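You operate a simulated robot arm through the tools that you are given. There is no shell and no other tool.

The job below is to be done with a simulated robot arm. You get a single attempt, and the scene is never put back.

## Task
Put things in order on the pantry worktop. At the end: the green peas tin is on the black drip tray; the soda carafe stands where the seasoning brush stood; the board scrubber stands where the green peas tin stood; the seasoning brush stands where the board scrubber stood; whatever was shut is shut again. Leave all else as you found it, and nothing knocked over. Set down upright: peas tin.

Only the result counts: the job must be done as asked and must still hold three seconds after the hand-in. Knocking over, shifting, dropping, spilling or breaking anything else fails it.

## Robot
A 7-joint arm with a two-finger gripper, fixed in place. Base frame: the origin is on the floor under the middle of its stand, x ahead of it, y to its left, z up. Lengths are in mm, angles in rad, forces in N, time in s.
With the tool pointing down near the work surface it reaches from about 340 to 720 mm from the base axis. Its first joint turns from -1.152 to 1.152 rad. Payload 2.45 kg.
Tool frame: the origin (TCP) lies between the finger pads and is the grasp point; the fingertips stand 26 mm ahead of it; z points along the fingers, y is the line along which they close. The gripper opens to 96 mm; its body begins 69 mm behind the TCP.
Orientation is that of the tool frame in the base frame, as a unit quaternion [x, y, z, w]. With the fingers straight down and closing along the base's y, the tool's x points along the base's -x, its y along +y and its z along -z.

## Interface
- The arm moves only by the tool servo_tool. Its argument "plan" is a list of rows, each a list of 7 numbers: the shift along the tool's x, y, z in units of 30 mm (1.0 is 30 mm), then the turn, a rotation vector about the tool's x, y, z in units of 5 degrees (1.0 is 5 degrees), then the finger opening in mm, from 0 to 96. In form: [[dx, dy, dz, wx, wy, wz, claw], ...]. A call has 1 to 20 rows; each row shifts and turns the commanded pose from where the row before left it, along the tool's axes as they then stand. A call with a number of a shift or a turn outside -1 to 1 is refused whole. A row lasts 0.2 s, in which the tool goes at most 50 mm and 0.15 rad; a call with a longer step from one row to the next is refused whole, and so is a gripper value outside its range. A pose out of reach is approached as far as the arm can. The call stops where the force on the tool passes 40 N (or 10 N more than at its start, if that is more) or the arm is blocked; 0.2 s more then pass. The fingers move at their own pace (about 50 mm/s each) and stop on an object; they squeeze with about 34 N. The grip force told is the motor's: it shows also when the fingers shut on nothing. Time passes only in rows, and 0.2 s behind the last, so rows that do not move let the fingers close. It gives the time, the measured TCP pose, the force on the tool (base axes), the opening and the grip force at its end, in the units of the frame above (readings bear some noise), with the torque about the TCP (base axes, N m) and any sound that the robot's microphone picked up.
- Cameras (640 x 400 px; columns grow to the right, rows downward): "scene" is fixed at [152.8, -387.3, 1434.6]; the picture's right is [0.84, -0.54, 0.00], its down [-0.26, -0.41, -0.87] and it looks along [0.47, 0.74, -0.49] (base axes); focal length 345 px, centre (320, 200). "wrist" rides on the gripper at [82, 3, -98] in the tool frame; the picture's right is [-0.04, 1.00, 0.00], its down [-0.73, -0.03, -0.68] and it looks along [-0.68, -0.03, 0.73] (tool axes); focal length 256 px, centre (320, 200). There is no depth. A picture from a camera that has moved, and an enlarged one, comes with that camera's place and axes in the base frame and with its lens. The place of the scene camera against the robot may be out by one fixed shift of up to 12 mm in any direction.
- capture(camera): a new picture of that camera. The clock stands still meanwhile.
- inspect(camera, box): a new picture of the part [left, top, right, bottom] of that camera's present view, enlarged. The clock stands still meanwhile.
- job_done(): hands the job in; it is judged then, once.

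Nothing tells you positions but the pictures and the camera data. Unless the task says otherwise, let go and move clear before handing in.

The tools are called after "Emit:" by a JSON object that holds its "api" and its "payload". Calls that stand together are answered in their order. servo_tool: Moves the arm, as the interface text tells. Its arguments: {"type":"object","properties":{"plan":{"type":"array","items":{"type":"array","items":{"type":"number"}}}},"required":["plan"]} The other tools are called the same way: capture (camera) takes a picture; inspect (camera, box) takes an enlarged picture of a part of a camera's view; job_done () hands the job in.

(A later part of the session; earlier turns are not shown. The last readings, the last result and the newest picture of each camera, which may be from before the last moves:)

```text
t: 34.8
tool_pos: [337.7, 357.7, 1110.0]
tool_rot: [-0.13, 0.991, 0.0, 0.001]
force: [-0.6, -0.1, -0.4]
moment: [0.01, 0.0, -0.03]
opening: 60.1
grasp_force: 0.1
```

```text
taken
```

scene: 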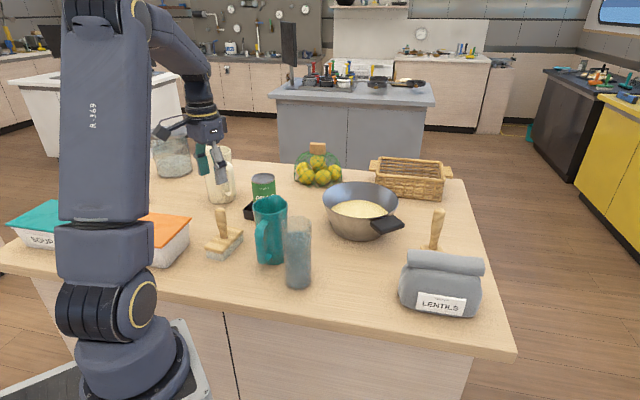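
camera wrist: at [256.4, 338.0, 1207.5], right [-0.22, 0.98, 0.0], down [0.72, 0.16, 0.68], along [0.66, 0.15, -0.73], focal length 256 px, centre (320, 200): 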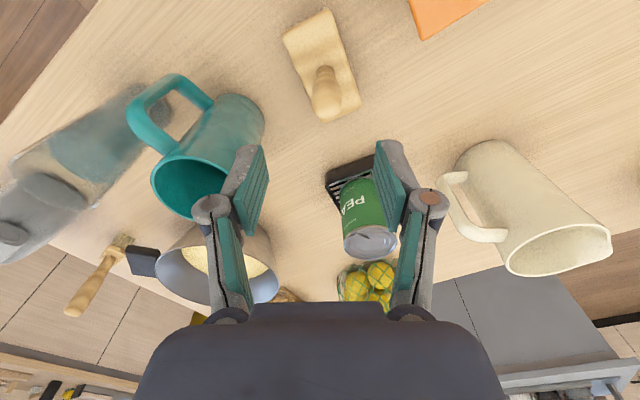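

I'm above the scrubber now. I'll zoom in on it and check the tin on the tray.

Emit:
{"api": "inspect", "payload": {"camera": "wrist", "box": [260, 0, 380, 130]}}

Emit:
{"api": "inspect", "payload": {"camera": "wrist", "box": [310, 140, 420, 270]}}

Emit:
{"api": "inspect", "payload": {"camera": "scene", "box": [190, 160, 300, 270]}}

```text
3.08 times, centred on (320, 65) of wrist
camera zoom: at [256.4, 338.0, 1207.5], right [-0.22, 0.98, 0.0], down [0.72, 0.16, 0.68], along [0.66, 0.15, -0.73], focal length 788 px, centre (320, 615)
```

zoom: 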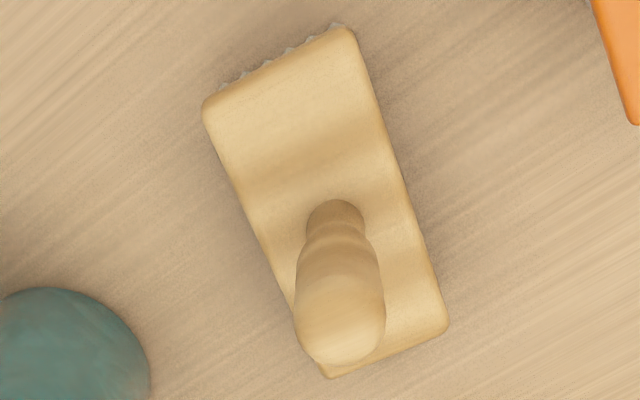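

```text
3.08 times, centred on (365, 205) of wrist
camera zoom: at [256.4, 338.0, 1207.5], right [-0.22, 0.98, 0.0], down [0.72, 0.16, 0.68], along [0.66, 0.15, -0.73], focal length 788 px, centre (182, 185)
```

zoom: 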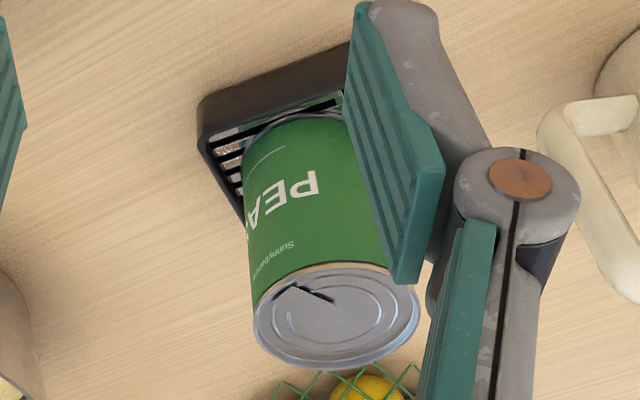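

```text
3.64 times, centred on (245, 215) of scene
camera zoom: at [152.8, -387.3, 1434.6], right [0.84, -0.54, 0.0], down [-0.26, -0.41, -0.87], along [0.47, 0.74, -0.49], focal length 1254 px, centre (593, 146)
```

zoom: 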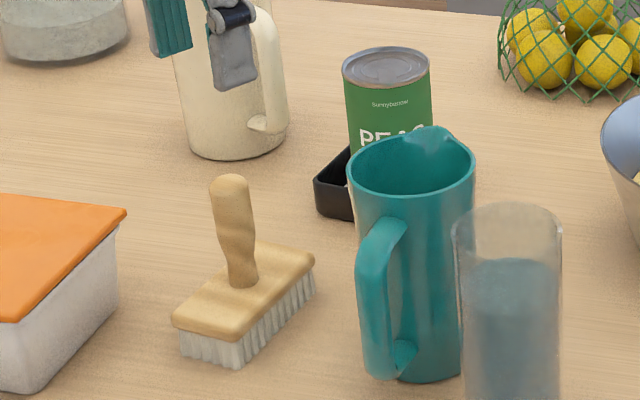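

The scrubber's handle axis is at about (341, 363), roughly 5 mm off the tool in both axes. I'll correct that and descend to grip the handle.

Emit:
{"api": "servo_tool", "payload": {"plan": [[-0.15, 0.177, 0, 0, 0, 0, 60], [0, 0, 1, 0, 0, 0, 60], [0, 0, 1, 0, 0, 0, 60], [0, 0, 1, 0, 0, 0, 60], [0, 0, 0.7, 0, 0, 0, 60], [0, 0, 0.4, 0, 0, 0, 60], [0, 0, 0, 0, 0, 0, 60]]}}

Emit:
{"api": "capture", "payload": {"camera": "wrist"}}

Emit:
{"api": "inspect", "payload": {"camera": "scene", "box": [170, 150, 300, 270]}}

```text
t: 36.4
tool_pos: [340.9, 364.8, 985.1]
tool_rot: [-0.13, 0.992, 0.0, 0.0]
force: [-1.1, -0.5, -0.3]
moment: [-0.01, 0.0, 0.02]
opening: 60.0
grasp_force: 0.1
```

```text
taken
camera wrist: at [259.3, 344.9, 1083.9], right [-0.22, 0.98, 0.0], down [0.72, 0.16, 0.68], along [0.66, 0.15, -0.73], focal length 256 px, centre (320, 200)
```

wrist: 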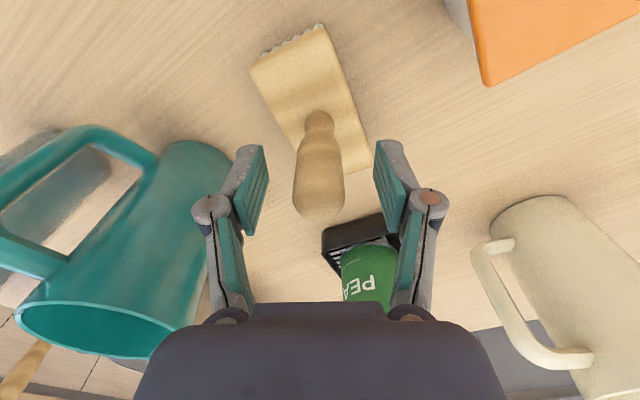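

```text
3.33 times, centred on (235, 210) of scene
camera zoom: at [152.9, -387.3, 1434.6], right [0.84, -0.54, 0.0], down [-0.26, -0.41, -0.87], along [0.47, 0.74, -0.49], focal length 1150 px, centre (603, 167)
```

zoom: 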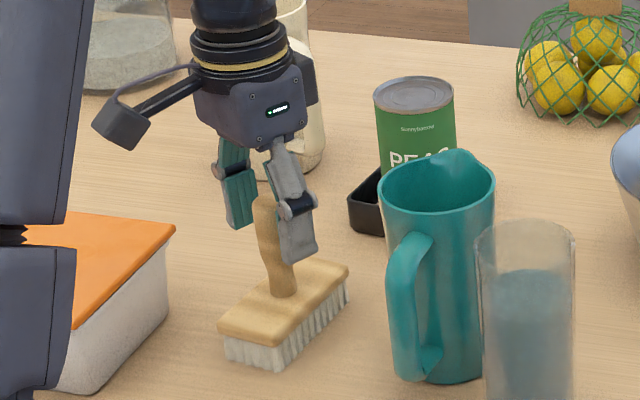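

The handle is centred between the fingers. I'll close the gripper, then lift a little to check.

Emit:
{"api": "servo_tool", "payload": {"plan": [[0, 0, 0, 0, 0, 0, 15], [0, 0, 0, 0, 0, 0, 15], [0, 0, 0, 0, 0, 0, 15], [0, 0, 0, 0, 0, 0, 15], [0, 0, -0.2, 0, 0, 0, 15], [0, 0, -0.5, 0, 0, 0, 15], [0, 0, 0, 0, 0, 0, 15]]}}

Emit:
{"api": "capture", "payload": {"camera": "wrist"}}

Emit:
{"api": "inspect", "payload": {"camera": "scene", "box": [170, 150, 300, 270]}}

```text
t: 38.0
tool_pos: [341.7, 364.2, 1007.7]
tool_rot: [-0.131, 0.991, -0.001, 0.0]
force: [0.0, -0.6, -1.2]
moment: [0.0, 0.0, 0.01]
opening: 21.9
grasp_force: 34.1
```

```text
taken
camera wrist: at [259.2, 344.4, 1105.3], right [-0.22, 0.98, 0.0], down [0.72, 0.16, 0.68], along [0.66, 0.15, -0.73], focal length 256 px, centre (320, 200)
```

wrist: 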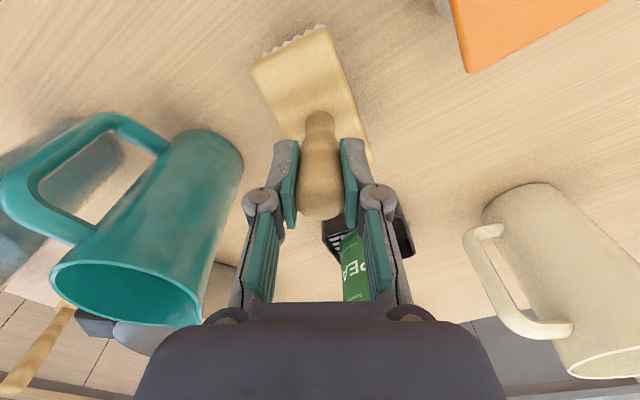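

```text
3.33 times, centred on (235, 210) of scene
camera zoom: at [152.9, -387.3, 1434.7], right [0.84, -0.54, 0.0], down [-0.26, -0.41, -0.87], along [0.47, 0.74, -0.49], focal length 1150 px, centre (603, 167)
```

zoom: 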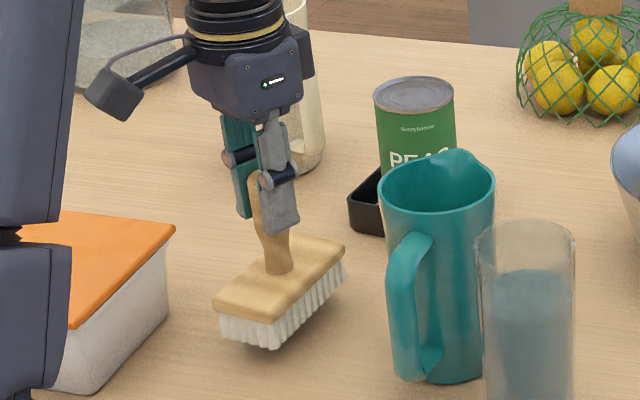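

The scrubber is held securely and upright. I'll lift it above jug height and carry it over to the tin's former spot.

Emit:
{"api": "servo_tool", "payload": {"plan": [[0, 0, -1, 0, 0, 0, 15], [0, 0, -1, 0, 0, 0, 15], [0, 0, -1, 0, 0, 0, 15], [0, 0, -1, 0, 0, 0, 15], [0, 0, -1, 0, 0, 0, 15], [0, 0, -1, 0, 0, 0, 15], [-0.291, -0.972, 0, 0, 0, 0, 15], [-0.291, -0.972, 0, 0, 0, 0, 15], [-0.291, -0.972, 0, 0, 0, 0, 15], [-0.291, -0.972, 0, 0, 0, 0, 15], [-0.291, -0.972, 0, 0, 0, 0, 15], [-0.291, -0.972, 0, 0, 0, 0, 15], [-0.291, -0.972, 0, 0, 0, 0, 15], [-0.291, -0.972, 0, 0, 0, 0, 15], [-0.291, -0.972, 0, 0, 0, 0, 15], [-0.291, -0.972, 0, 0, 0, 0, 15], [-0.291, -0.972, 0, 0, 0, 0, 15], [0, 0, 0, 0, 0, 0, 15]]}}

Emit:
{"api": "capture", "payload": {"camera": "wrist"}}

Emit:
{"api": "capture", "payload": {"camera": "scene"}}

```text
t: 41.8
tool_pos: [517.4, 77.9, 1186.5]
tool_rot: [-0.129, 0.992, 0.0, 0.001]
force: [-0.2, -0.2, -0.8]
moment: [-0.01, -0.03, 0.01]
opening: 22.0
grasp_force: 33.4
```

```text
taken
camera wrist: at [435.6, 57.9, 1284.9], right [-0.22, 0.98, 0.0], down [0.72, 0.16, 0.68], along [0.66, 0.15, -0.73], focal length 256 px, centre (320, 200)
```

wrist: 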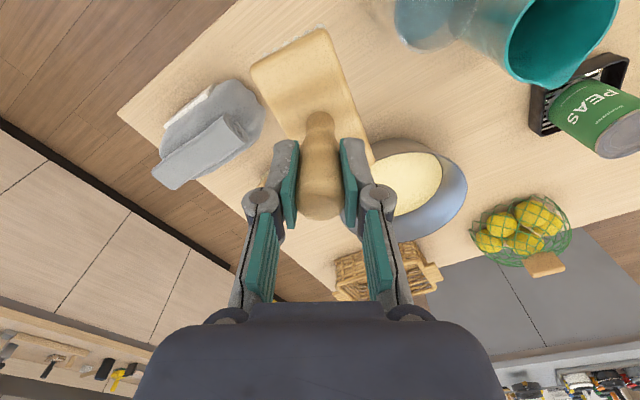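

```text
taken
```

scene: 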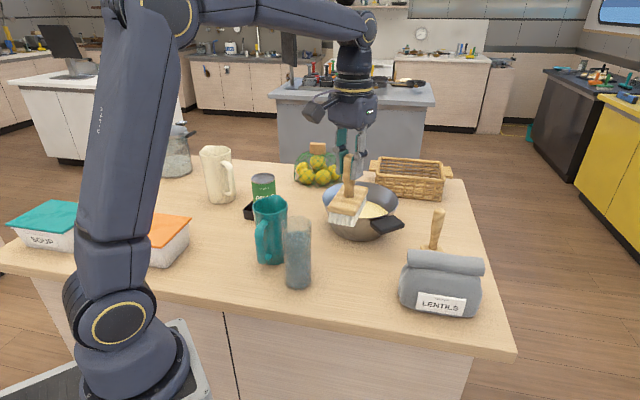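

The scrubber is above the tin's old spot, with nothing beneath it. I'll lower it to just above the surface.

Emit:
{"api": "servo_tool", "payload": {"plan": [[0, 0.03, 1, 0, 0, 0, 15], [0, 0, 1, 0, 0, 0, 15], [0, 0, 1, 0, 0, 0, 15], [0, 0, 1, 0, 0, 0, 15], [0, 0, 1, 0, 0, 0, 15], [0, 0, 1, 0, 0, 0, 15], [0, 0, 0.3, 0, 0, 0, 15], [0, 0, 0, 0, 0, 0, 15]]}}

Emit:
{"api": "inspect", "payload": {"camera": "scene", "box": [250, 130, 430, 310]}}

Emit:
{"api": "capture", "payload": {"camera": "wrist"}}

```text
t: 43.6
tool_pos: [514.9, 79.2, 998.2]
tool_rot: [-0.131, 0.991, 0.0, 0.0]
force: [0.0, 0.9, -2.0]
moment: [-0.02, -0.03, -0.01]
opening: 21.9
grasp_force: 33.7
```

```text
2.22 times, centred on (340, 220) of scene
camera zoom: at [152.9, -387.3, 1434.6], right [0.84, -0.54, 0.0], down [-0.26, -0.41, -0.87], along [0.47, 0.74, -0.49], focal length 766 px, centre (276, 156)
```

zoom: 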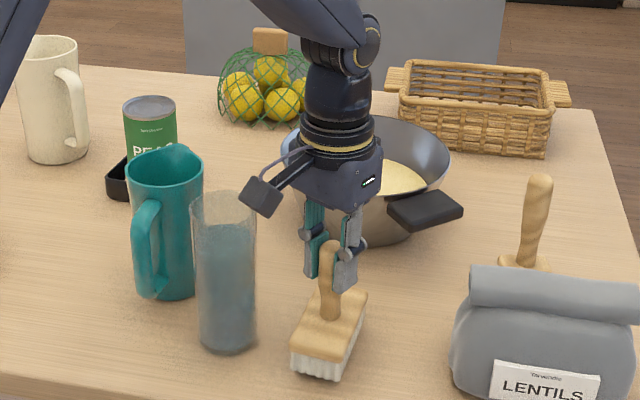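

```text
taken
camera wrist: at [434.1, 59.4, 1096.4], right [-0.22, 0.98, 0.0], down [0.72, 0.16, 0.68], along [0.66, 0.15, -0.73], focal length 256 px, centre (320, 200)
```

wrist: 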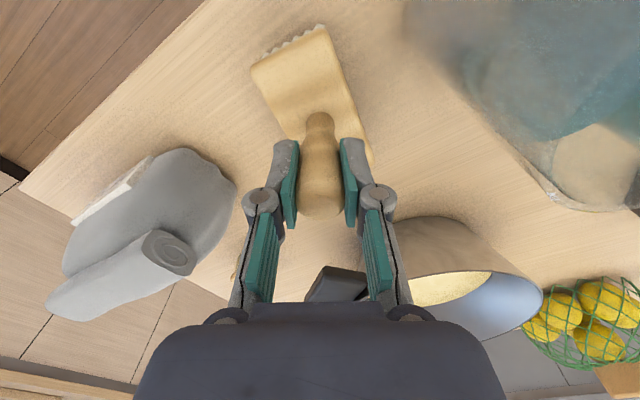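

I'll lower gently until the bristles touch.

Emit:
{"api": "servo_tool", "payload": {"plan": [[-0.05, 0.026, 0.2, 0, 0, 0, 15], [0, 0, 0.15, 0, 0, 0, 15], [0, 0, 0.05, 0, 0, 0, 15], [0, 0, 0, 0, 0, 0, 15]]}}

```text
t: 44.6
tool_pos: [517.1, 80.2, 986.2]
tool_rot: [-0.13, 0.991, 0.0, 0.0]
force: [-0.1, -0.8, 1.1]
moment: [-0.08, 0.2, 0.03]
opening: 21.8
grasp_force: 33.7
```

Emit:
{"api": "servo_tool", "payload": {"plan": [[0, 0, 0.04, 0, 0, 0, 15], [0, 0, 0, 0, 0, 0, 15]]}}

Emit:
{"api": "inspect", "payload": {"camera": "scene", "box": [300, 190, 380, 310]}}

```text
t: 45.2
tool_pos: [517.5, 80.5, 984.6]
tool_rot: [-0.131, 0.991, 0.0, 0.002]
force: [-3.2, 0.2, 20.7]
moment: [-0.17, 0.79, -0.07]
opening: 21.8
grasp_force: 34.1
```

```text
3.33 times, centred on (340, 250) of scene
camera zoom: at [152.5, -387.4, 1434.7], right [0.84, -0.54, 0.0], down [-0.26, -0.41, -0.87], along [0.47, 0.74, -0.49], focal length 1150 px, centre (253, 33)
```

zoom: 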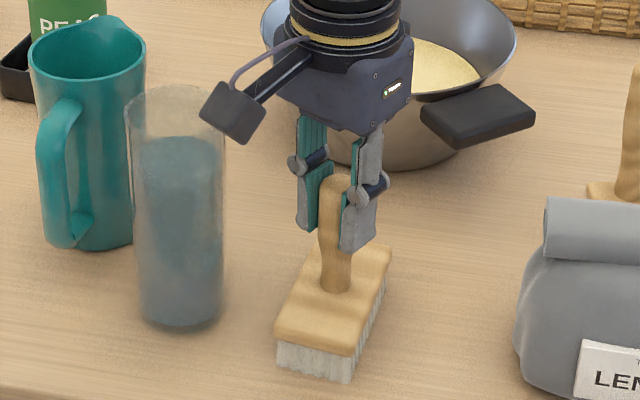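

There is firm contact with the worktop and the scrubber is upright. I'll ease off and open the fingers modestly, because the carafe is close.

Emit:
{"api": "servo_tool", "payload": {"plan": [[0, 0, -0.05, 0, 0, 0, 15], [0, 0, 0, 0, 0, 0, 22], [0, 0, 0, 0, 0, 0, 28], [0, 0, 0, 0, 0, 0, 36], [0, 0, 0, 0, 0, 0, 46], [0, 0, 0, 0, 0, 0, 46]]}}

Emit:
{"api": "capture", "payload": {"camera": "wrist"}}

Emit:
{"api": "inspect", "payload": {"camera": "scene", "box": [300, 190, 380, 310]}}

```text
t: 46.6
tool_pos: [517.1, 81.4, 986.7]
tool_rot: [-0.13, 0.991, 0.0, -0.001]
force: [0.0, 0.0, 0.3]
moment: [0.05, 0.0, -0.01]
opening: 46.0
grasp_force: 0.0
```

```text
taken
camera wrist: at [435.5, 60.9, 1084.7], right [-0.22, 0.98, 0.0], down [0.72, 0.16, 0.68], along [0.66, 0.15, -0.73], focal length 256 px, centre (320, 200)
```

wrist: 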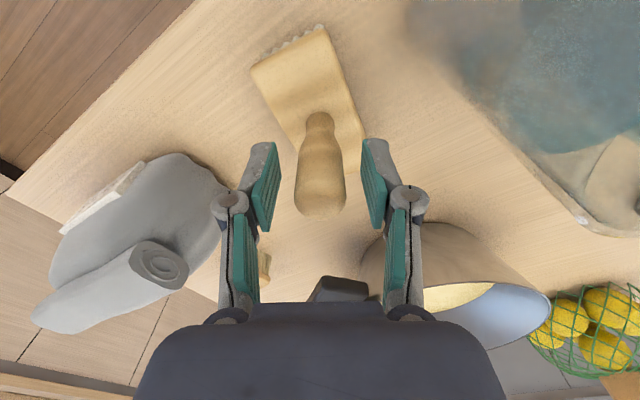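

```text
3.33 times, centred on (340, 250) of scene
camera zoom: at [152.8, -387.3, 1434.6], right [0.84, -0.54, 0.0], down [-0.26, -0.41, -0.87], along [0.47, 0.74, -0.49], focal length 1150 px, centre (253, 33)
```

zoom: 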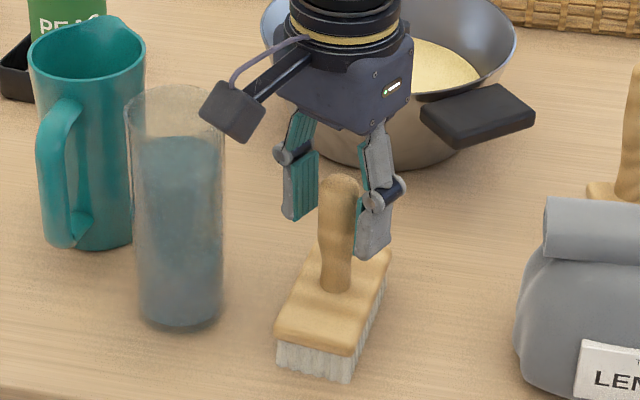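

The scrubber stands on the tin's former spot. I'll lift clear and get a good straight-on view of the seasoning brush.

Emit:
{"api": "servo_tool", "payload": {"plan": [[0, 0, -0.5, 0, 0, 0, 46], [0, 0, -1, 0, 0, 0, 46], [0, 0, -1, 0, 0, 0, 46], [0, 0, -1, 0, 0, 0, 46], [0, 0, -0.5, 0, 0, 0, 60], [0, 0, 0, 0, 0, 1, 60], [0, 0, 0, 0, 0, 1, 60], [0, 0, 0, 0, 0, 1, 60], [0, -0.7, 0, 0, 0, 0, 60], [0, -0.7, 0, 0, 0, 0, 60], [0, 0, 0, 0, 0, 0, 60]]}}

Emit:
{"api": "capture", "payload": {"camera": "wrist"}}

Emit:
{"api": "inspect", "payload": {"camera": "wrist", "box": [250, 130, 410, 250]}}

Emit:
{"api": "capture", "payload": {"camera": "scene"}}

```text
t: 49.0
tool_pos: [517.1, 39.0, 1107.4]
tool_rot: [0.0, 1.0, 0.0, 0.001]
force: [0.5, 0.6, 0.1]
moment: [0.0, -0.02, -0.02]
opening: 60.0
grasp_force: 0.1
```

```text
taken
camera wrist: at [433.7, 40.1, 1205.2], right [0.04, 1.0, 0.0], down [0.73, -0.03, 0.68], along [0.68, -0.03, -0.73], focal length 256 px, centre (320, 200)
```

wrist: 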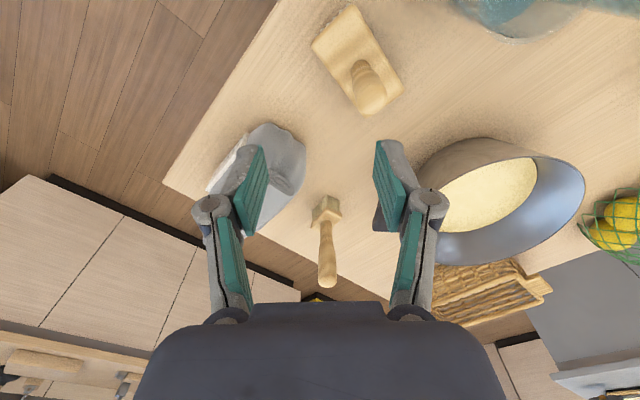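

```text
3.33 times, centred on (330, 190) of wrist
camera zoom: at [433.7, 40.1, 1205.2], right [0.04, 1.0, 0.0], down [0.73, -0.03, 0.68], along [0.68, -0.03, -0.73], focal length 853 px, centre (287, 233)
```

zoom: 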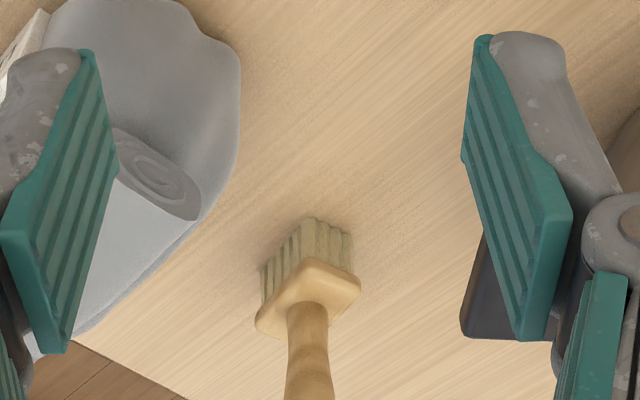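

```text
taken
```

scene: 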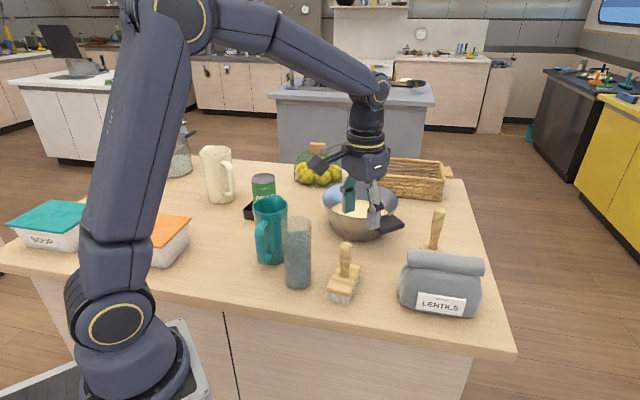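

Emit:
{"api": "inspect", "payload": {"camera": "wrist", "box": [295, 180, 365, 220]}}

Emit:
{"api": "inspect", "payload": {"camera": "wrist", "box": [280, 180, 380, 300]}}

Emit:
{"api": "inspect", "payload": {"camera": "scene", "box": [390, 200, 500, 320]}}

```text
9.14 times, centred on (330, 200) of wrist
camera zoom: at [433.7, 40.1, 1205.2], right [0.04, 1.0, 0.0], down [0.73, -0.03, 0.68], along [0.68, -0.03, -0.73], focal length 2340 px, centre (229, 200)
```

zoom: 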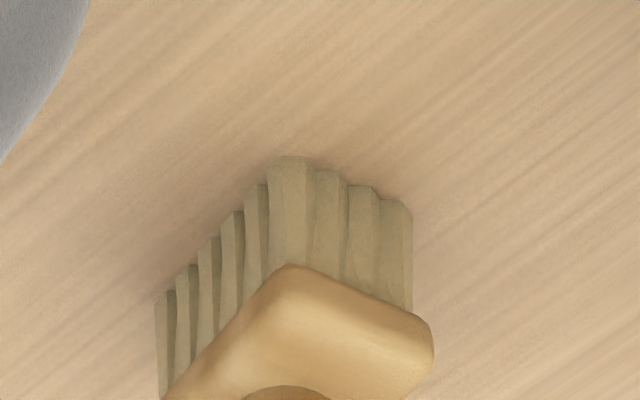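

```text
3.33 times, centred on (330, 240) of wrist
camera zoom: at [433.7, 40.1, 1205.2], right [0.04, 1.0, 0.0], down [0.73, -0.03, 0.68], along [0.68, -0.03, -0.73], focal length 853 px, centre (287, 67)
```

zoom: 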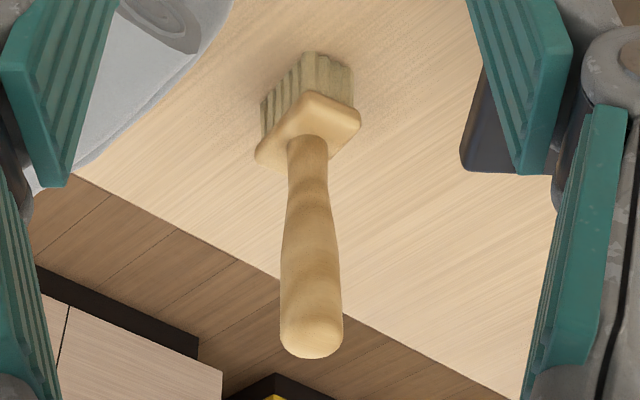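

```text
3.33 times, centred on (445, 260) of scene
camera zoom: at [152.8, -387.3, 1434.6], right [0.84, -0.54, 0.0], down [-0.26, -0.41, -0.87], along [0.47, 0.74, -0.49], focal length 1150 px, centre (-97, 0)
```

zoom: 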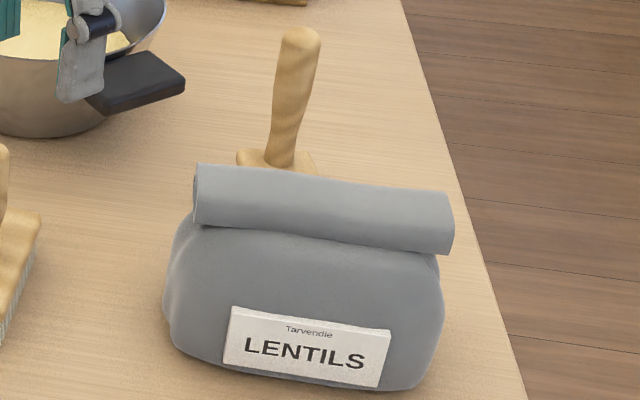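

The brush's footprint centre is about (749, 37), its vertical handle tops out near z≈1033, and the radius of 750 mm is beyond the tool-down reach. I'll tilt the tool 25° outward and move above the handle.

Emit:
{"api": "servo_tool", "payload": {"plan": [[0, 0, 0, 0, -1, 0, 60], [0, 0, 0, 0, -1, 0, 60], [0, 0, 0, 0, -1, 0, 60], [0, 0, 0, 0, -1, 0, 60], [0, 0, 0, 0, -1, 0, 60], [-0.7356, -0.0074, 0.4548, 0, 0, 0, 60], [-0.7356, -0.0074, 0.4548, 0, 0, 0, 60], [-0.7356, -0.0074, 0.4548, 0, 0, 0, 60], [-0.7356, -0.0074, 0.4548, 0, 0, 0, 60], [-0.7356, -0.0074, 0.4548, 0, 0, 0, 60], [0, 0, 0, 0, 0, 0, 60]]}}

Emit:
{"api": "capture", "payload": {"camera": "wrist"}}

Emit:
{"api": "capture", "payload": {"camera": "scene"}}

```text
t: 51.4
tool_pos: [646.7, 38.4, 1091.2]
tool_rot: [0.001, 0.976, 0.0, 0.216]
force: [0.6, 0.2, -0.6]
moment: [-0.02, 0.01, 0.01]
opening: 60.1
grasp_force: 0.1
```

```text
taken
camera wrist: at [529.0, 39.0, 1146.1], right [0.04, 1.0, 0.02], down [0.38, -0.03, 0.93], along [0.92, -0.03, -0.38], focal length 256 px, centre (320, 200)
```

wrist: 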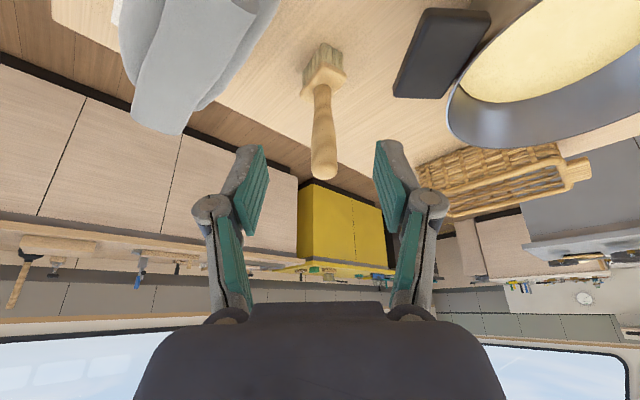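

```text
taken
```

scene: 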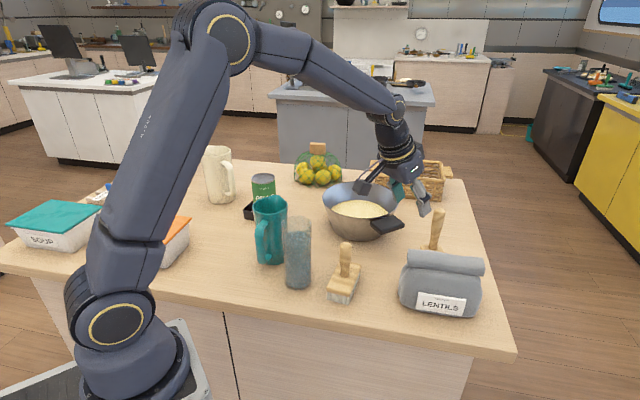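

Emit:
{"api": "inspect", "payload": {"camera": "wrist", "box": [280, 30, 370, 190]}}

Emit:
{"api": "inspect", "payload": {"camera": "wrist", "box": [90, 0, 500, 140]}}

```text
2.50 times, centred on (325, 110) of wrist
camera zoom: at [529.0, 39.0, 1146.1], right [0.04, 1.0, 0.02], down [0.38, -0.03, 0.93], along [0.92, -0.03, -0.38], focal length 640 px, centre (308, 425)
```

zoom: 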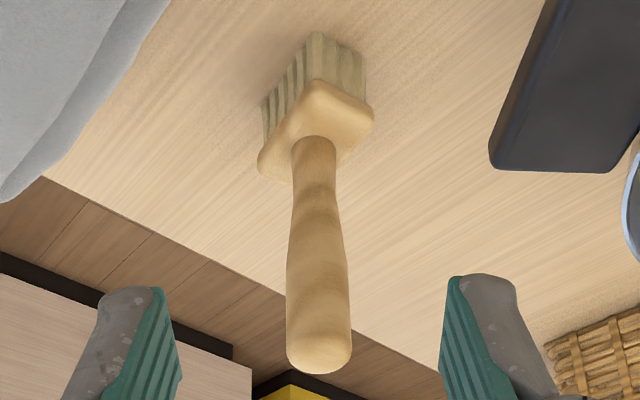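

```text
1.56 times, centred on (295, 70) of wrist
camera zoom: at [529.0, 39.0, 1146.1], right [0.04, 1.0, 0.02], down [0.38, -0.03, 0.93], along [0.92, -0.03, -0.38], focal length 400 px, centre (359, 403)
```

zoom: 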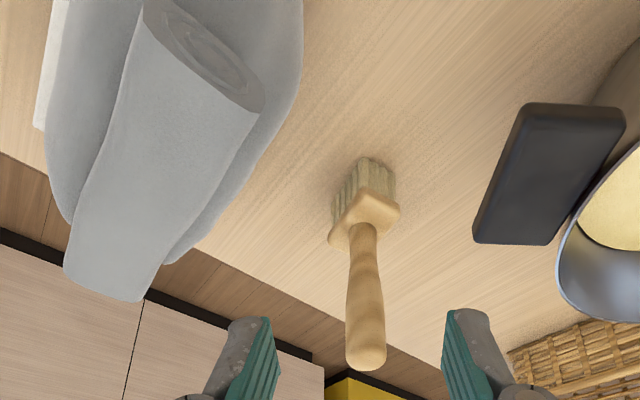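

Both views agree that the brush handle is at about (748.5, 37.3). I'll move directly above it and verify.

Emit:
{"api": "servo_tool", "payload": {"plan": [[-0.747, -0.009, 0.405, 0, 0, 0, 60], [-0.747, -0.009, 0.405, 0, 0, 0, 60], [-0.747, -0.009, 0.405, 0, 0, 0, 60], [-0.747, -0.009, 0.405, 0, 0, 0, 60], [0, 0, 0, 0, 0, 0, 60]]}}

Emit:
{"api": "capture", "payload": {"camera": "wrist"}}

Emit:
{"api": "inspect", "payload": {"camera": "scene", "box": [340, 130, 520, 330]}}

```text
t: 52.6
tool_pos: [748.4, 35.9, 1086.0]
tool_rot: [0.0, 0.976, 0.0, 0.216]
force: [-0.9, -0.5, -0.4]
moment: [-0.02, -0.02, -0.04]
opening: 60.2
grasp_force: 0.0
```

```text
taken
camera wrist: at [631.1, 38.5, 1139.5], right [0.04, 1.0, 0.02], down [0.38, -0.03, 0.93], along [0.93, -0.03, -0.38], focal length 256 px, centre (320, 200)
```

wrist: 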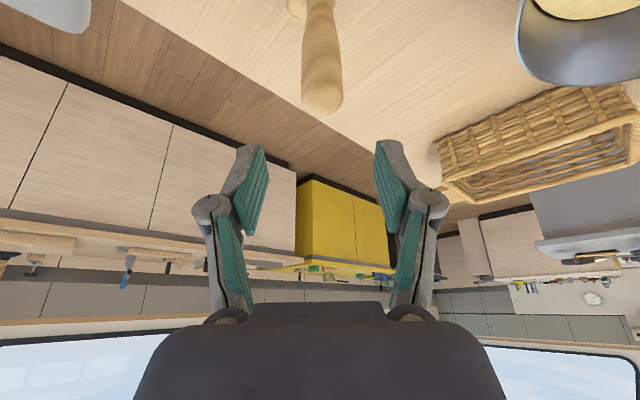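

```text
2.00 times, centred on (430, 230) of scene
camera zoom: at [152.9, -387.3, 1434.6], right [0.84, -0.54, 0.0], down [-0.26, -0.41, -0.87], along [0.47, 0.74, -0.49], focal length 690 px, centre (100, 140)
```

zoom: 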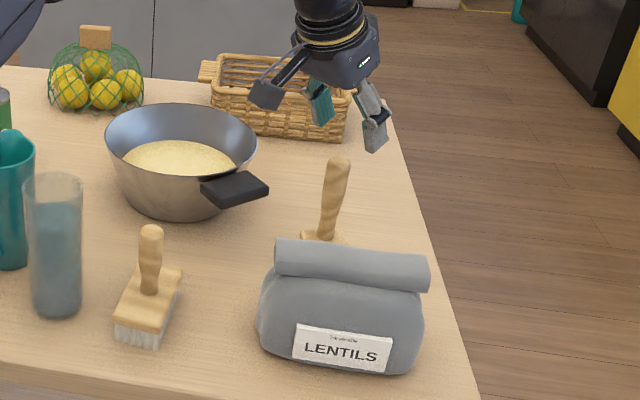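

Emit:
{"api": "inspect", "payload": {"camera": "wrist", "box": [270, 0, 370, 130]}}

Emit:
{"api": "inspect", "payload": {"camera": "scene", "box": [400, 195, 470, 275]}}

```text
3.08 times, centred on (320, 65) of wrist
camera zoom: at [631.1, 38.5, 1139.5], right [0.04, 1.0, 0.02], down [0.38, -0.03, 0.93], along [0.93, -0.03, -0.38], focal length 788 px, centre (320, 615)
```

zoom: 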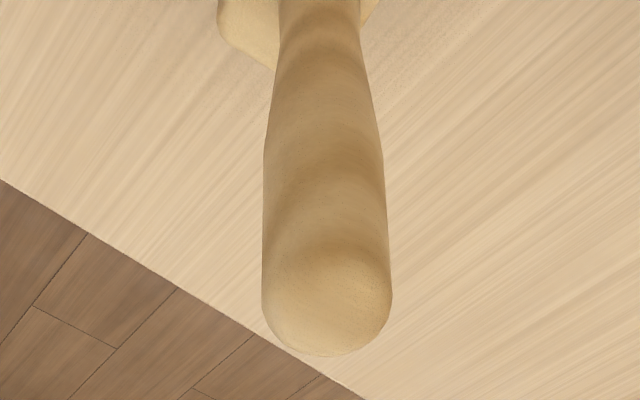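

```text
5.00 times, centred on (435, 235) of scene
camera zoom: at [152.9, -387.3, 1434.6], right [0.84, -0.54, 0.0], down [-0.26, -0.41, -0.87], along [0.47, 0.74, -0.49], focal length 1724 px, centre (-255, 25)
```

zoom: 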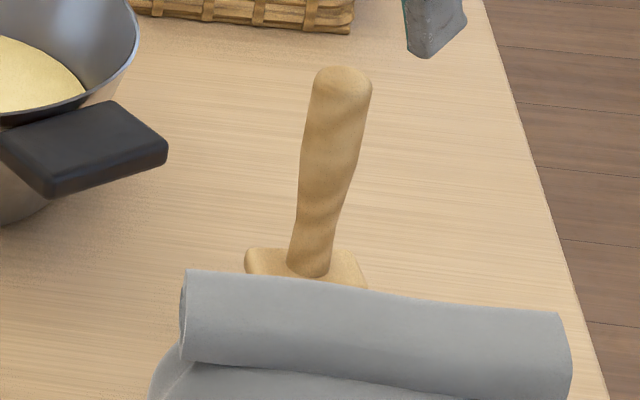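

The handle lines up with the tool to within 2 mm. I'll descend over it with the fingers straddling.

Emit:
{"api": "servo_tool", "payload": {"plan": [[0.323, 0.047, 0.732, 0, 0, 0, 60], [0.323, 0, 0.732, 0, 0, 0, 60], [0.323, 0, 0.732, 0, 0, 0, 60], [0.323, 0, 0.732, 0, 0, 0, 60], [0, 0, 0, 0, 0, 0, 60]]}}

Emit:
{"api": "capture", "payload": {"camera": "wrist"}}

Emit:
{"api": "inspect", "payload": {"camera": "scene", "box": [340, 150, 500, 310]}}

```text
t: 53.8
tool_pos: [749.4, 37.5, 989.4]
tool_rot: [0.0, 0.976, 0.0, 0.217]
force: [-0.5, 1.0, -0.5]
moment: [0.03, -0.03, 0.0]
opening: 60.1
grasp_force: 0.0
```

```text
taken
camera wrist: at [633.0, 39.7, 1043.4], right [0.04, 1.0, 0.02], down [0.38, -0.03, 0.93], along [0.93, -0.03, -0.38], focal length 256 px, centre (320, 200)
```

wrist: 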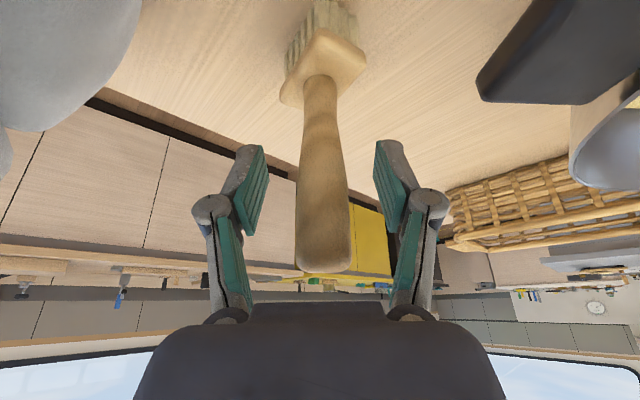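

```text
2.50 times, centred on (420, 230) of scene
camera zoom: at [152.9, -387.3, 1434.6], right [0.84, -0.54, 0.0], down [-0.26, -0.41, -0.87], along [0.47, 0.74, -0.49], focal length 862 px, centre (70, 125)
```

zoom: 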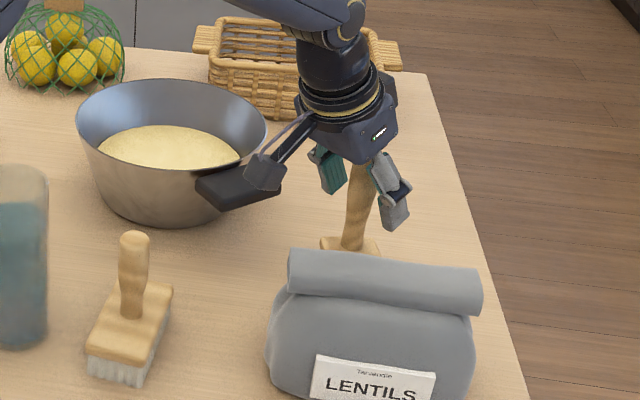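

The handle sits between the pads. I'll close and lift it slightly.

Emit:
{"api": "servo_tool", "payload": {"plan": [[0, 0, 0, 0, 0, 0, 15], [0, 0, 0, 0, 0, 0, 15], [0, 0, 0, 0, 0, 0, 15], [0, 0, 0, 0, 0, 0, 15], [0, 0, 0, 0, 0, 0, 15]]}}

Emit:
{"api": "capture", "payload": {"camera": "wrist"}}

```text
t: 55.0
tool_pos: [750.4, 38.2, 989.0]
tool_rot: [0.0, 0.976, 0.0, 0.217]
force: [0.2, 0.4, -0.3]
moment: [0.07, 0.05, 0.01]
opening: 22.1
grasp_force: 34.1
```

```text
taken
camera wrist: at [633.0, 39.7, 1043.6], right [0.04, 1.0, 0.02], down [0.38, -0.03, 0.93], along [0.93, -0.03, -0.38], focal length 256 px, centre (320, 200)
```

wrist: 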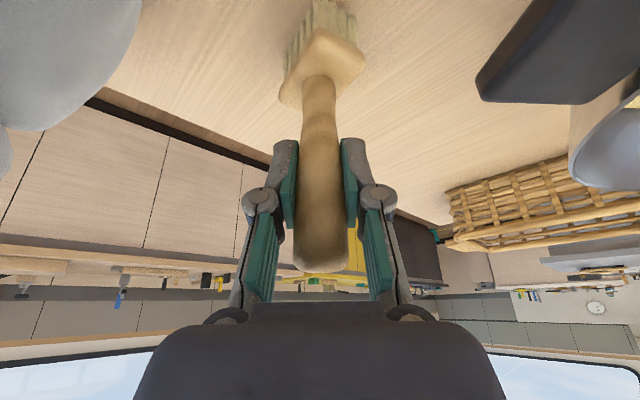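

Emit:
{"api": "servo_tool", "payload": {"plan": [[-0.1, 0, -0.21, 0, 0, 0, 15], [-0.3, 0, -0.64, 0, 0, 0, 15], [-0.366, 0, -0.785, 0, 0, 0, 15], [-0.366, 0, -0.785, 0, 0, 0, 15], [0, 0, 0, 0, 0, 0, 15]]}}

Emit:
{"api": "capture", "payload": {"camera": "wrist"}}

Emit:
{"api": "inspect", "payload": {"camera": "scene", "box": [340, 130, 500, 310]}}

```text
t: 56.2
tool_pos: [751.4, 37.0, 1070.9]
tool_rot: [0.001, 0.976, -0.001, 0.217]
force: [-0.4, -0.5, -1.5]
moment: [0.01, 0.03, -0.01]
opening: 22.0
grasp_force: 33.5
```

```text
taken
camera wrist: at [633.2, 39.8, 1124.6], right [0.04, 1.0, 0.02], down [0.38, -0.03, 0.93], along [0.93, -0.03, -0.38], focal length 256 px, centre (320, 200)
```

wrist: 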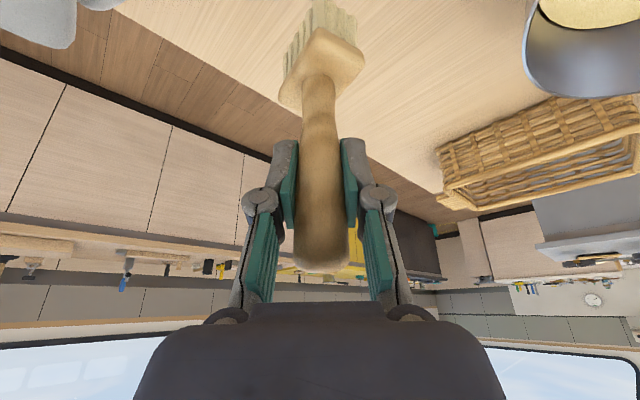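

```text
2.22 times, centred on (420, 220) of scene
camera zoom: at [152.9, -387.3, 1434.6], right [0.84, -0.54, 0.0], down [-0.26, -0.41, -0.87], along [0.47, 0.74, -0.49], focal length 766 px, centre (98, 156)
```

zoom: 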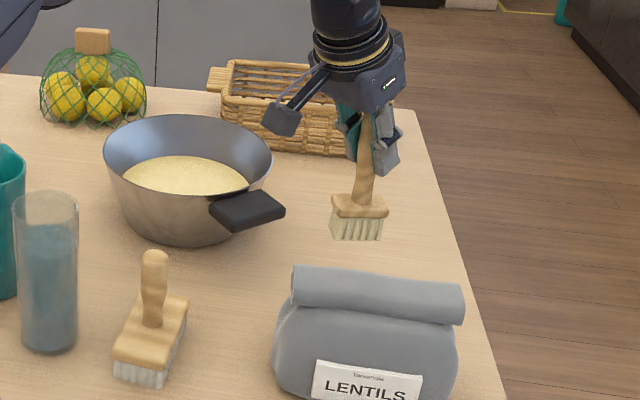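

The brush is lifted and upright. I'll retract inward and upward, then carry it left over everything to the scrubber's former spot.

Emit:
{"api": "servo_tool", "payload": {"plan": [[0.584, 0, -0.763, 0, 0, 0, 15], [0.584, 0, -0.763, 0, 0, 0, 15], [0.584, 0, -0.763, 0, 0, 0, 15], [0.584, 0, -0.763, 0, 0, 0, 15], [0.584, 0, -0.763, 0, 0, 0, 15], [0.584, 0, -0.763, 0, 0, 0, 15], [0.584, 0, -0.763, 0, 0, 0, 15], [0.584, 0, -0.763, 0, 0, 0, 15], [0.584, 0, -0.763, 0, 0, 0, 15], [0, 0, 0, 0, 0, 0, 15]]}}

Emit:
{"api": "capture", "payload": {"camera": "scene"}}

Emit:
{"api": "capture", "payload": {"camera": "wrist"}}

```text
t: 58.4
tool_pos: [520.1, 36.8, 1189.2]
tool_rot: [0.001, 0.976, 0.0, 0.217]
force: [-0.3, -0.4, -1.2]
moment: [0.02, 0.01, -0.02]
opening: 21.9
grasp_force: 34.4
```

```text
taken
```

scene: 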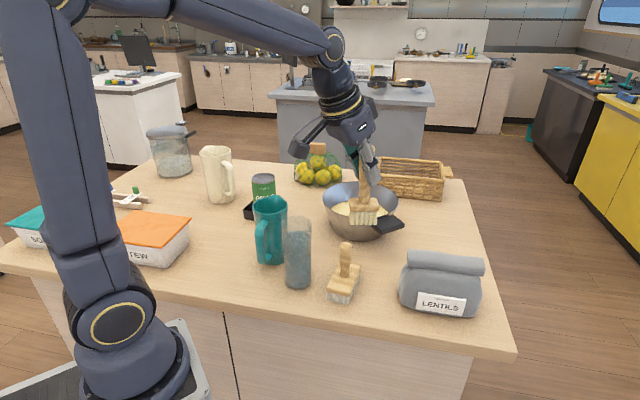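

```text
taken
camera wrist: at [403.0, 39.4, 1243.9], right [0.04, 1.0, 0.02], down [0.38, -0.03, 0.93], along [0.92, -0.03, -0.38], focal length 256 px, centre (320, 200)
```

wrist: 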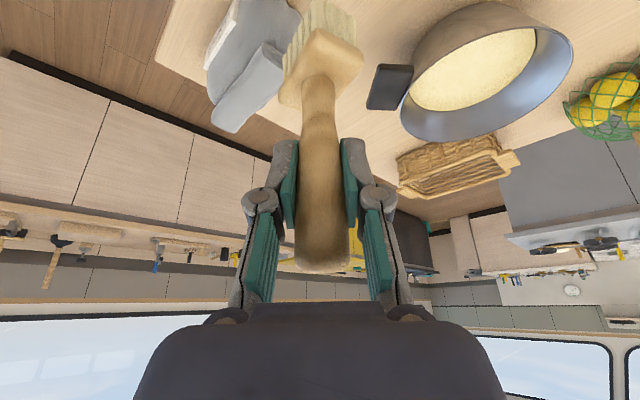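

Emit:
{"api": "servo_tool", "payload": {"plan": [[0.4507, 0.9075, -0.21, 0, 0, 0, 15], [0.4507, 0.9075, -0.21, 0, 0, 0, 15], [0.4507, 0.9075, -0.21, 0, 0, 0, 15], [0.4507, 0.9075, -0.21, 0, 0, 0, 15], [0.4507, 0.9075, -0.21, 0, 0, 0, 15], [0.4507, 0.9075, -0.21, 0, 0, 0, 15], [0.4507, 0.9075, -0.21, 0, 0, 0, 15], [0.4507, 0.9075, -0.21, 0, 0, 0, 15], [0.4507, 0.9075, -0.21, 0, 0, 0, 15], [0.4507, 0.9075, -0.21, 0, 0, 0, 15], [0.4507, 0.9075, -0.21, 0, 0, 0, 15], [0.4507, 0.9075, -0.21, 0, 0, 0, 15], [0, 0, 0, 0, 0, 0, 15]]}}

Emit:
{"api": "capture", "payload": {"camera": "scene"}}

Emit:
{"api": "capture", "payload": {"camera": "wrist"}}

```text
t: 61.2
tool_pos: [342.3, 364.6, 1189.8]
tool_rot: [-0.001, 0.976, 0.0, 0.216]
force: [0.1, 0.5, -2.4]
moment: [0.05, 0.0, 0.0]
opening: 21.9
grasp_force: 34.2
```

```text
taken
```

scene: 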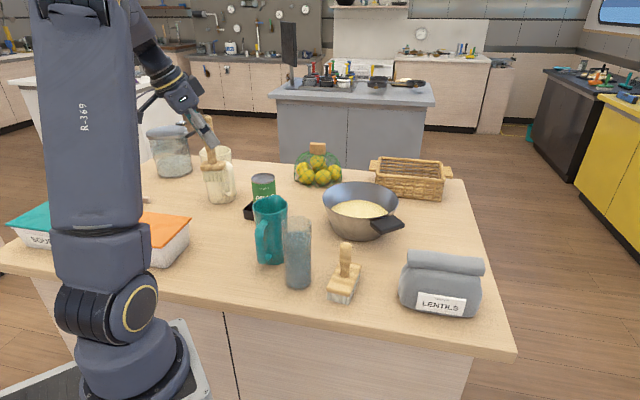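

```text
taken
camera wrist: at [224.5, 365.5, 1244.1], right [0.04, 1.0, 0.02], down [0.38, -0.03, 0.93], along [0.93, -0.03, -0.38], focal length 256 px, centre (320, 200)
```

wrist: 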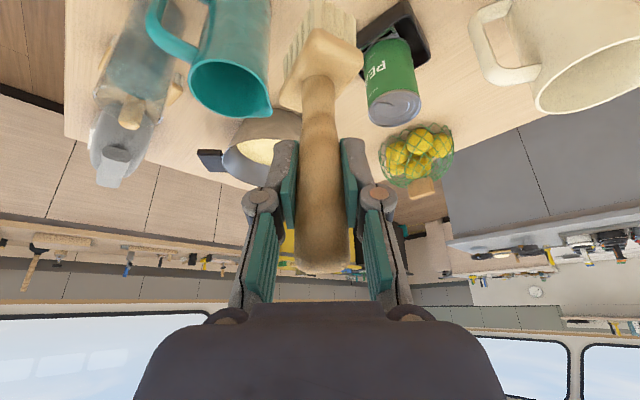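

Emit:
{"api": "servo_tool", "payload": {"plan": [[0.394, 0, 0.846, 0, 0, 0, 15], [0.394, 0, 0.846, 0, 0, 0, 15], [0.394, 0, 0.846, 0, 0, 0, 15], [0.394, 0, 0.846, 0, 0, 0, 15], [0.394, 0, 0.846, 0, 0, 0, 15], [0.394, 0, 0.846, 0, 0, 0, 15], [0.25, 0, 0.536, 0, 0, 0, 15], [0, 0, 0, 0, 0, 0, 15]]}}

Emit:
{"api": "inspect", "payload": {"camera": "scene", "box": [150, 140, 310, 290]}}

Emit:
{"api": "capture", "payload": {"camera": "wrist"}}

```text
t: 63.0
tool_pos: [341.5, 364.9, 1002.9]
tool_rot: [0.0, 0.976, 0.0, 0.216]
force: [0.1, -0.1, -1.0]
moment: [0.02, -0.01, -0.01]
opening: 21.8
grasp_force: 34.2
```

```text
2.67 times, centred on (230, 215) of scene
camera zoom: at [152.9, -387.3, 1434.7], right [0.84, -0.54, 0.0], down [-0.26, -0.41, -0.87], along [0.47, 0.74, -0.49], focal length 920 px, centre (560, 160)
```

zoom: 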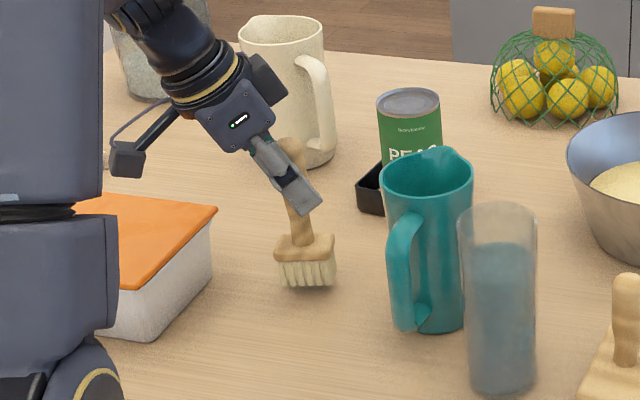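

```text
taken
camera wrist: at [224.6, 365.9, 1058.0], right [0.04, 1.0, 0.02], down [0.38, -0.03, 0.93], along [0.93, -0.03, -0.38], focal length 256 px, centre (320, 200)
```

wrist: 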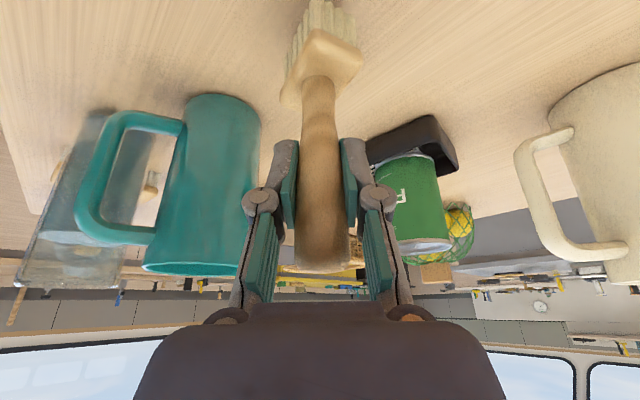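

Emit:
{"api": "servo_tool", "payload": {"plan": [[0.085, 0, 0.181, 0, 0, 0, 15], [0.07, 0, 0.15, 0, 0, 0, 15], [0.028, 0, 0.06, 0, 0, 0, 15], [0, 0, 0, 0, 0, 0, 15]]}}

```text
t: 64.0
tool_pos: [341.9, 364.3, 991.1]
tool_rot: [0.0, 0.976, 0.0, 0.217]
force: [0.1, -0.4, -2.4]
moment: [0.01, -0.01, 0.0]
opening: 22.1
grasp_force: 34.1
```

Emit:
{"api": "servo_tool", "payload": {"plan": [[0.028, 0, 0.06, 0, 0, 0, 15], [0, 0, 0, 0, 0, 0, 15]]}}

```text
t: 64.6
tool_pos: [341.8, 364.4, 989.2]
tool_rot: [0.0, 0.976, 0.0, 0.216]
force: [0.2, 0.5, -1.5]
moment: [0.01, 0.01, -0.01]
opening: 21.9
grasp_force: 34.0
```

Emit:
{"api": "servo_tool", "payload": {"plan": [[0.018, 0, 0.038, 0, 0, 0, 15], [0, 0, 0, 0, 0, 0, 15]]}}

Emit:
{"api": "inspect", "payload": {"camera": "scene", "box": [180, 180, 280, 280]}}

```text
t: 65.2
tool_pos: [341.7, 365.8, 989.1]
tool_rot: [0.0, 0.976, 0.002, 0.217]
force: [-0.8, -0.5, 16.1]
moment: [0.05, 0.46, 0.02]
opening: 21.5
grasp_force: 34.5
```

```text
4.00 times, centred on (230, 230) of scene
camera zoom: at [152.6, -387.5, 1434.6], right [0.84, -0.54, 0.0], down [-0.26, -0.41, -0.87], along [0.47, 0.74, -0.49], focal length 1380 px, centre (680, 80)
```

zoom: 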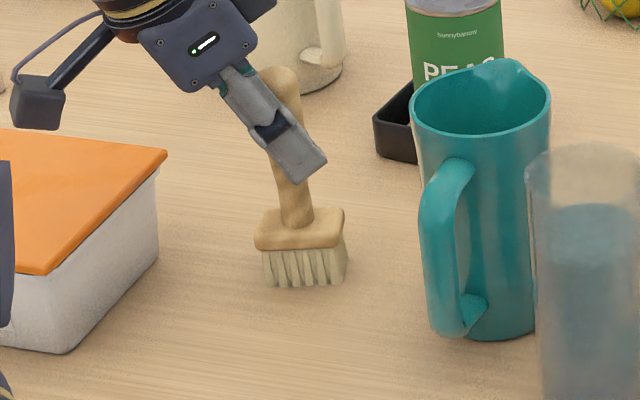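

The brush has made contact and is upright. I'll ease off, open, and check that it stays standing.

Emit:
{"api": "servo_tool", "payload": {"plan": [[-0.012, 0, -0.026, 0, 0, 0, 15], [0, 0, 0, 0, 0, 0, 22], [0, 0, 0, 0, 0, 0, 28], [0, 0, 0, 0, 0, 0, 36], [0, 0, 0, 0, 0, 0, 46], [0, 0, 0, 0, 0, 0, 54], [0, 0, 0, 0, 0, 0, 54]]}}

Emit:
{"api": "capture", "payload": {"camera": "wrist"}}

Emit:
{"api": "inspect", "payload": {"camera": "scene", "box": [180, 180, 280, 280]}}

```text
t: 66.8
tool_pos: [341.5, 364.7, 988.3]
tool_rot: [0.001, 0.976, 0.0, 0.216]
force: [-0.8, -0.6, -0.8]
moment: [0.01, 0.01, 0.04]
opening: 54.3
grasp_force: 0.2
```

```text
taken
camera wrist: at [224.7, 366.2, 1043.0], right [0.04, 1.0, 0.02], down [0.38, -0.03, 0.93], along [0.93, -0.03, -0.38], focal length 256 px, centre (320, 200)
```

wrist: 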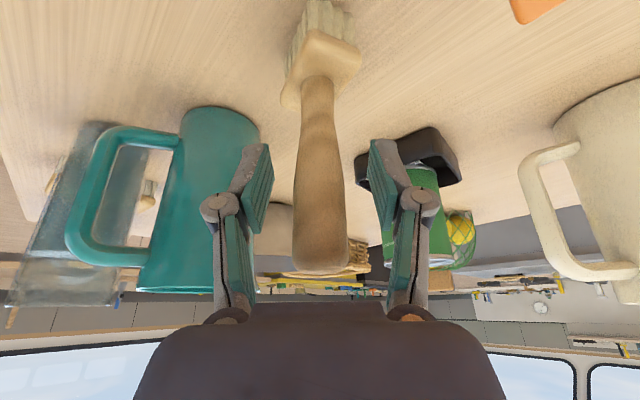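

```text
4.00 times, centred on (230, 230) of scene
camera zoom: at [152.8, -387.3, 1434.6], right [0.84, -0.54, 0.0], down [-0.26, -0.41, -0.87], along [0.47, 0.74, -0.49], focal length 1380 px, centre (680, 80)
```

zoom: 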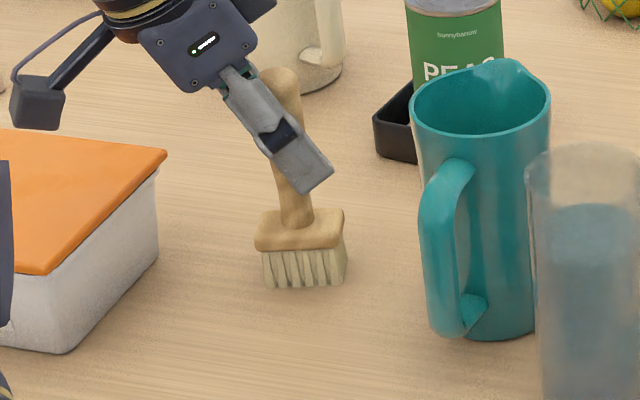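

The seasoning brush stands where the scrubber was. Next is the carafe: I'll lift off and travel back over the table before turning the tilted tool to straddle it clear of the jug.

Emit:
{"api": "servo_tool", "payload": {"plan": [[-0.2, 0, -0.43, 0, 0, 0, 60], [-0.4508, 0, -0.9667, 0, 0, 0, 70], [-0.4508, 0, -0.9667, 0, 0, 0, 80], [-0.4508, 0, -0.9667, 0, 0, 0, 80], [-0.4508, 0, -0.9667, 0, 0, 0, 80], [-0.3, 0, -0.643, 0, 0, 0, 80], [-0.264, -0.954, 0.083, 0, 0, 0, 80], [-0.264, -0.954, 0.083, 0, 0, 0, 80], [-0.264, -0.954, 0.083, 0, 0, 0, 80], [-0.264, -0.954, 0.083, 0, 0, 0, 80], [-0.264, -0.954, 0.083, 0, 0, 0, 80], [-0.264, -0.954, 0.083, 0, 0, 0, 80], [-0.264, -0.954, 0.083, 0, 0, 0, 80], [-0.264, -0.954, 0.083, 0, 0, 0, 80], [-0.264, -0.954, 0.083, 0, 0, 0, 80], [-0.264, -0.954, 0.083, 0, 0, 0, 80], [-0.264, -0.954, 0.083, 0, 0, 0, 80], [0, 0, 0, 0, 0, 0, 80]]}}

Emit:
{"api": "capture", "payload": {"camera": "scene"}}

Emit:
{"api": "inspect", "payload": {"camera": "scene", "box": [190, 170, 370, 310]}}

```text
t: 70.6
tool_pos: [433.8, 48.7, 1164.1]
tool_rot: [0.0, 0.976, 0.0, 0.217]
force: [-0.6, -0.3, -0.5]
moment: [0.03, 0.01, -0.02]
opening: 80.1
grasp_force: 0.0
```

```text
taken
```

scene: 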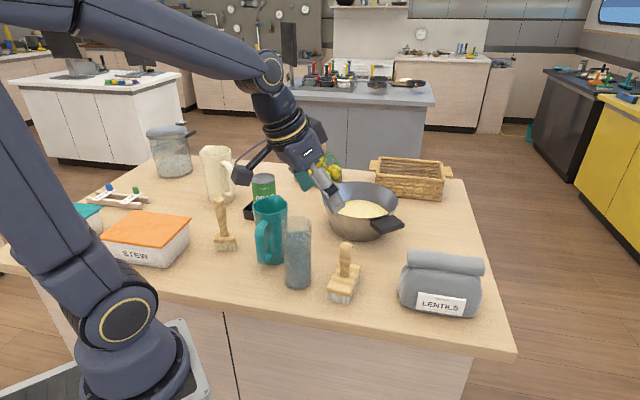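

```text
2.86 times, centred on (280, 240) of scene
camera zoom: at [152.8, -387.3, 1434.6], right [0.84, -0.54, 0.0], down [-0.26, -0.41, -0.87], along [0.47, 0.74, -0.49], focal length 985 px, centre (434, 86)
```

zoom: 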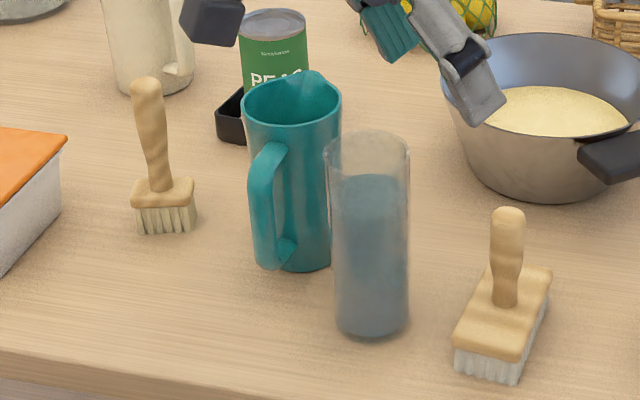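

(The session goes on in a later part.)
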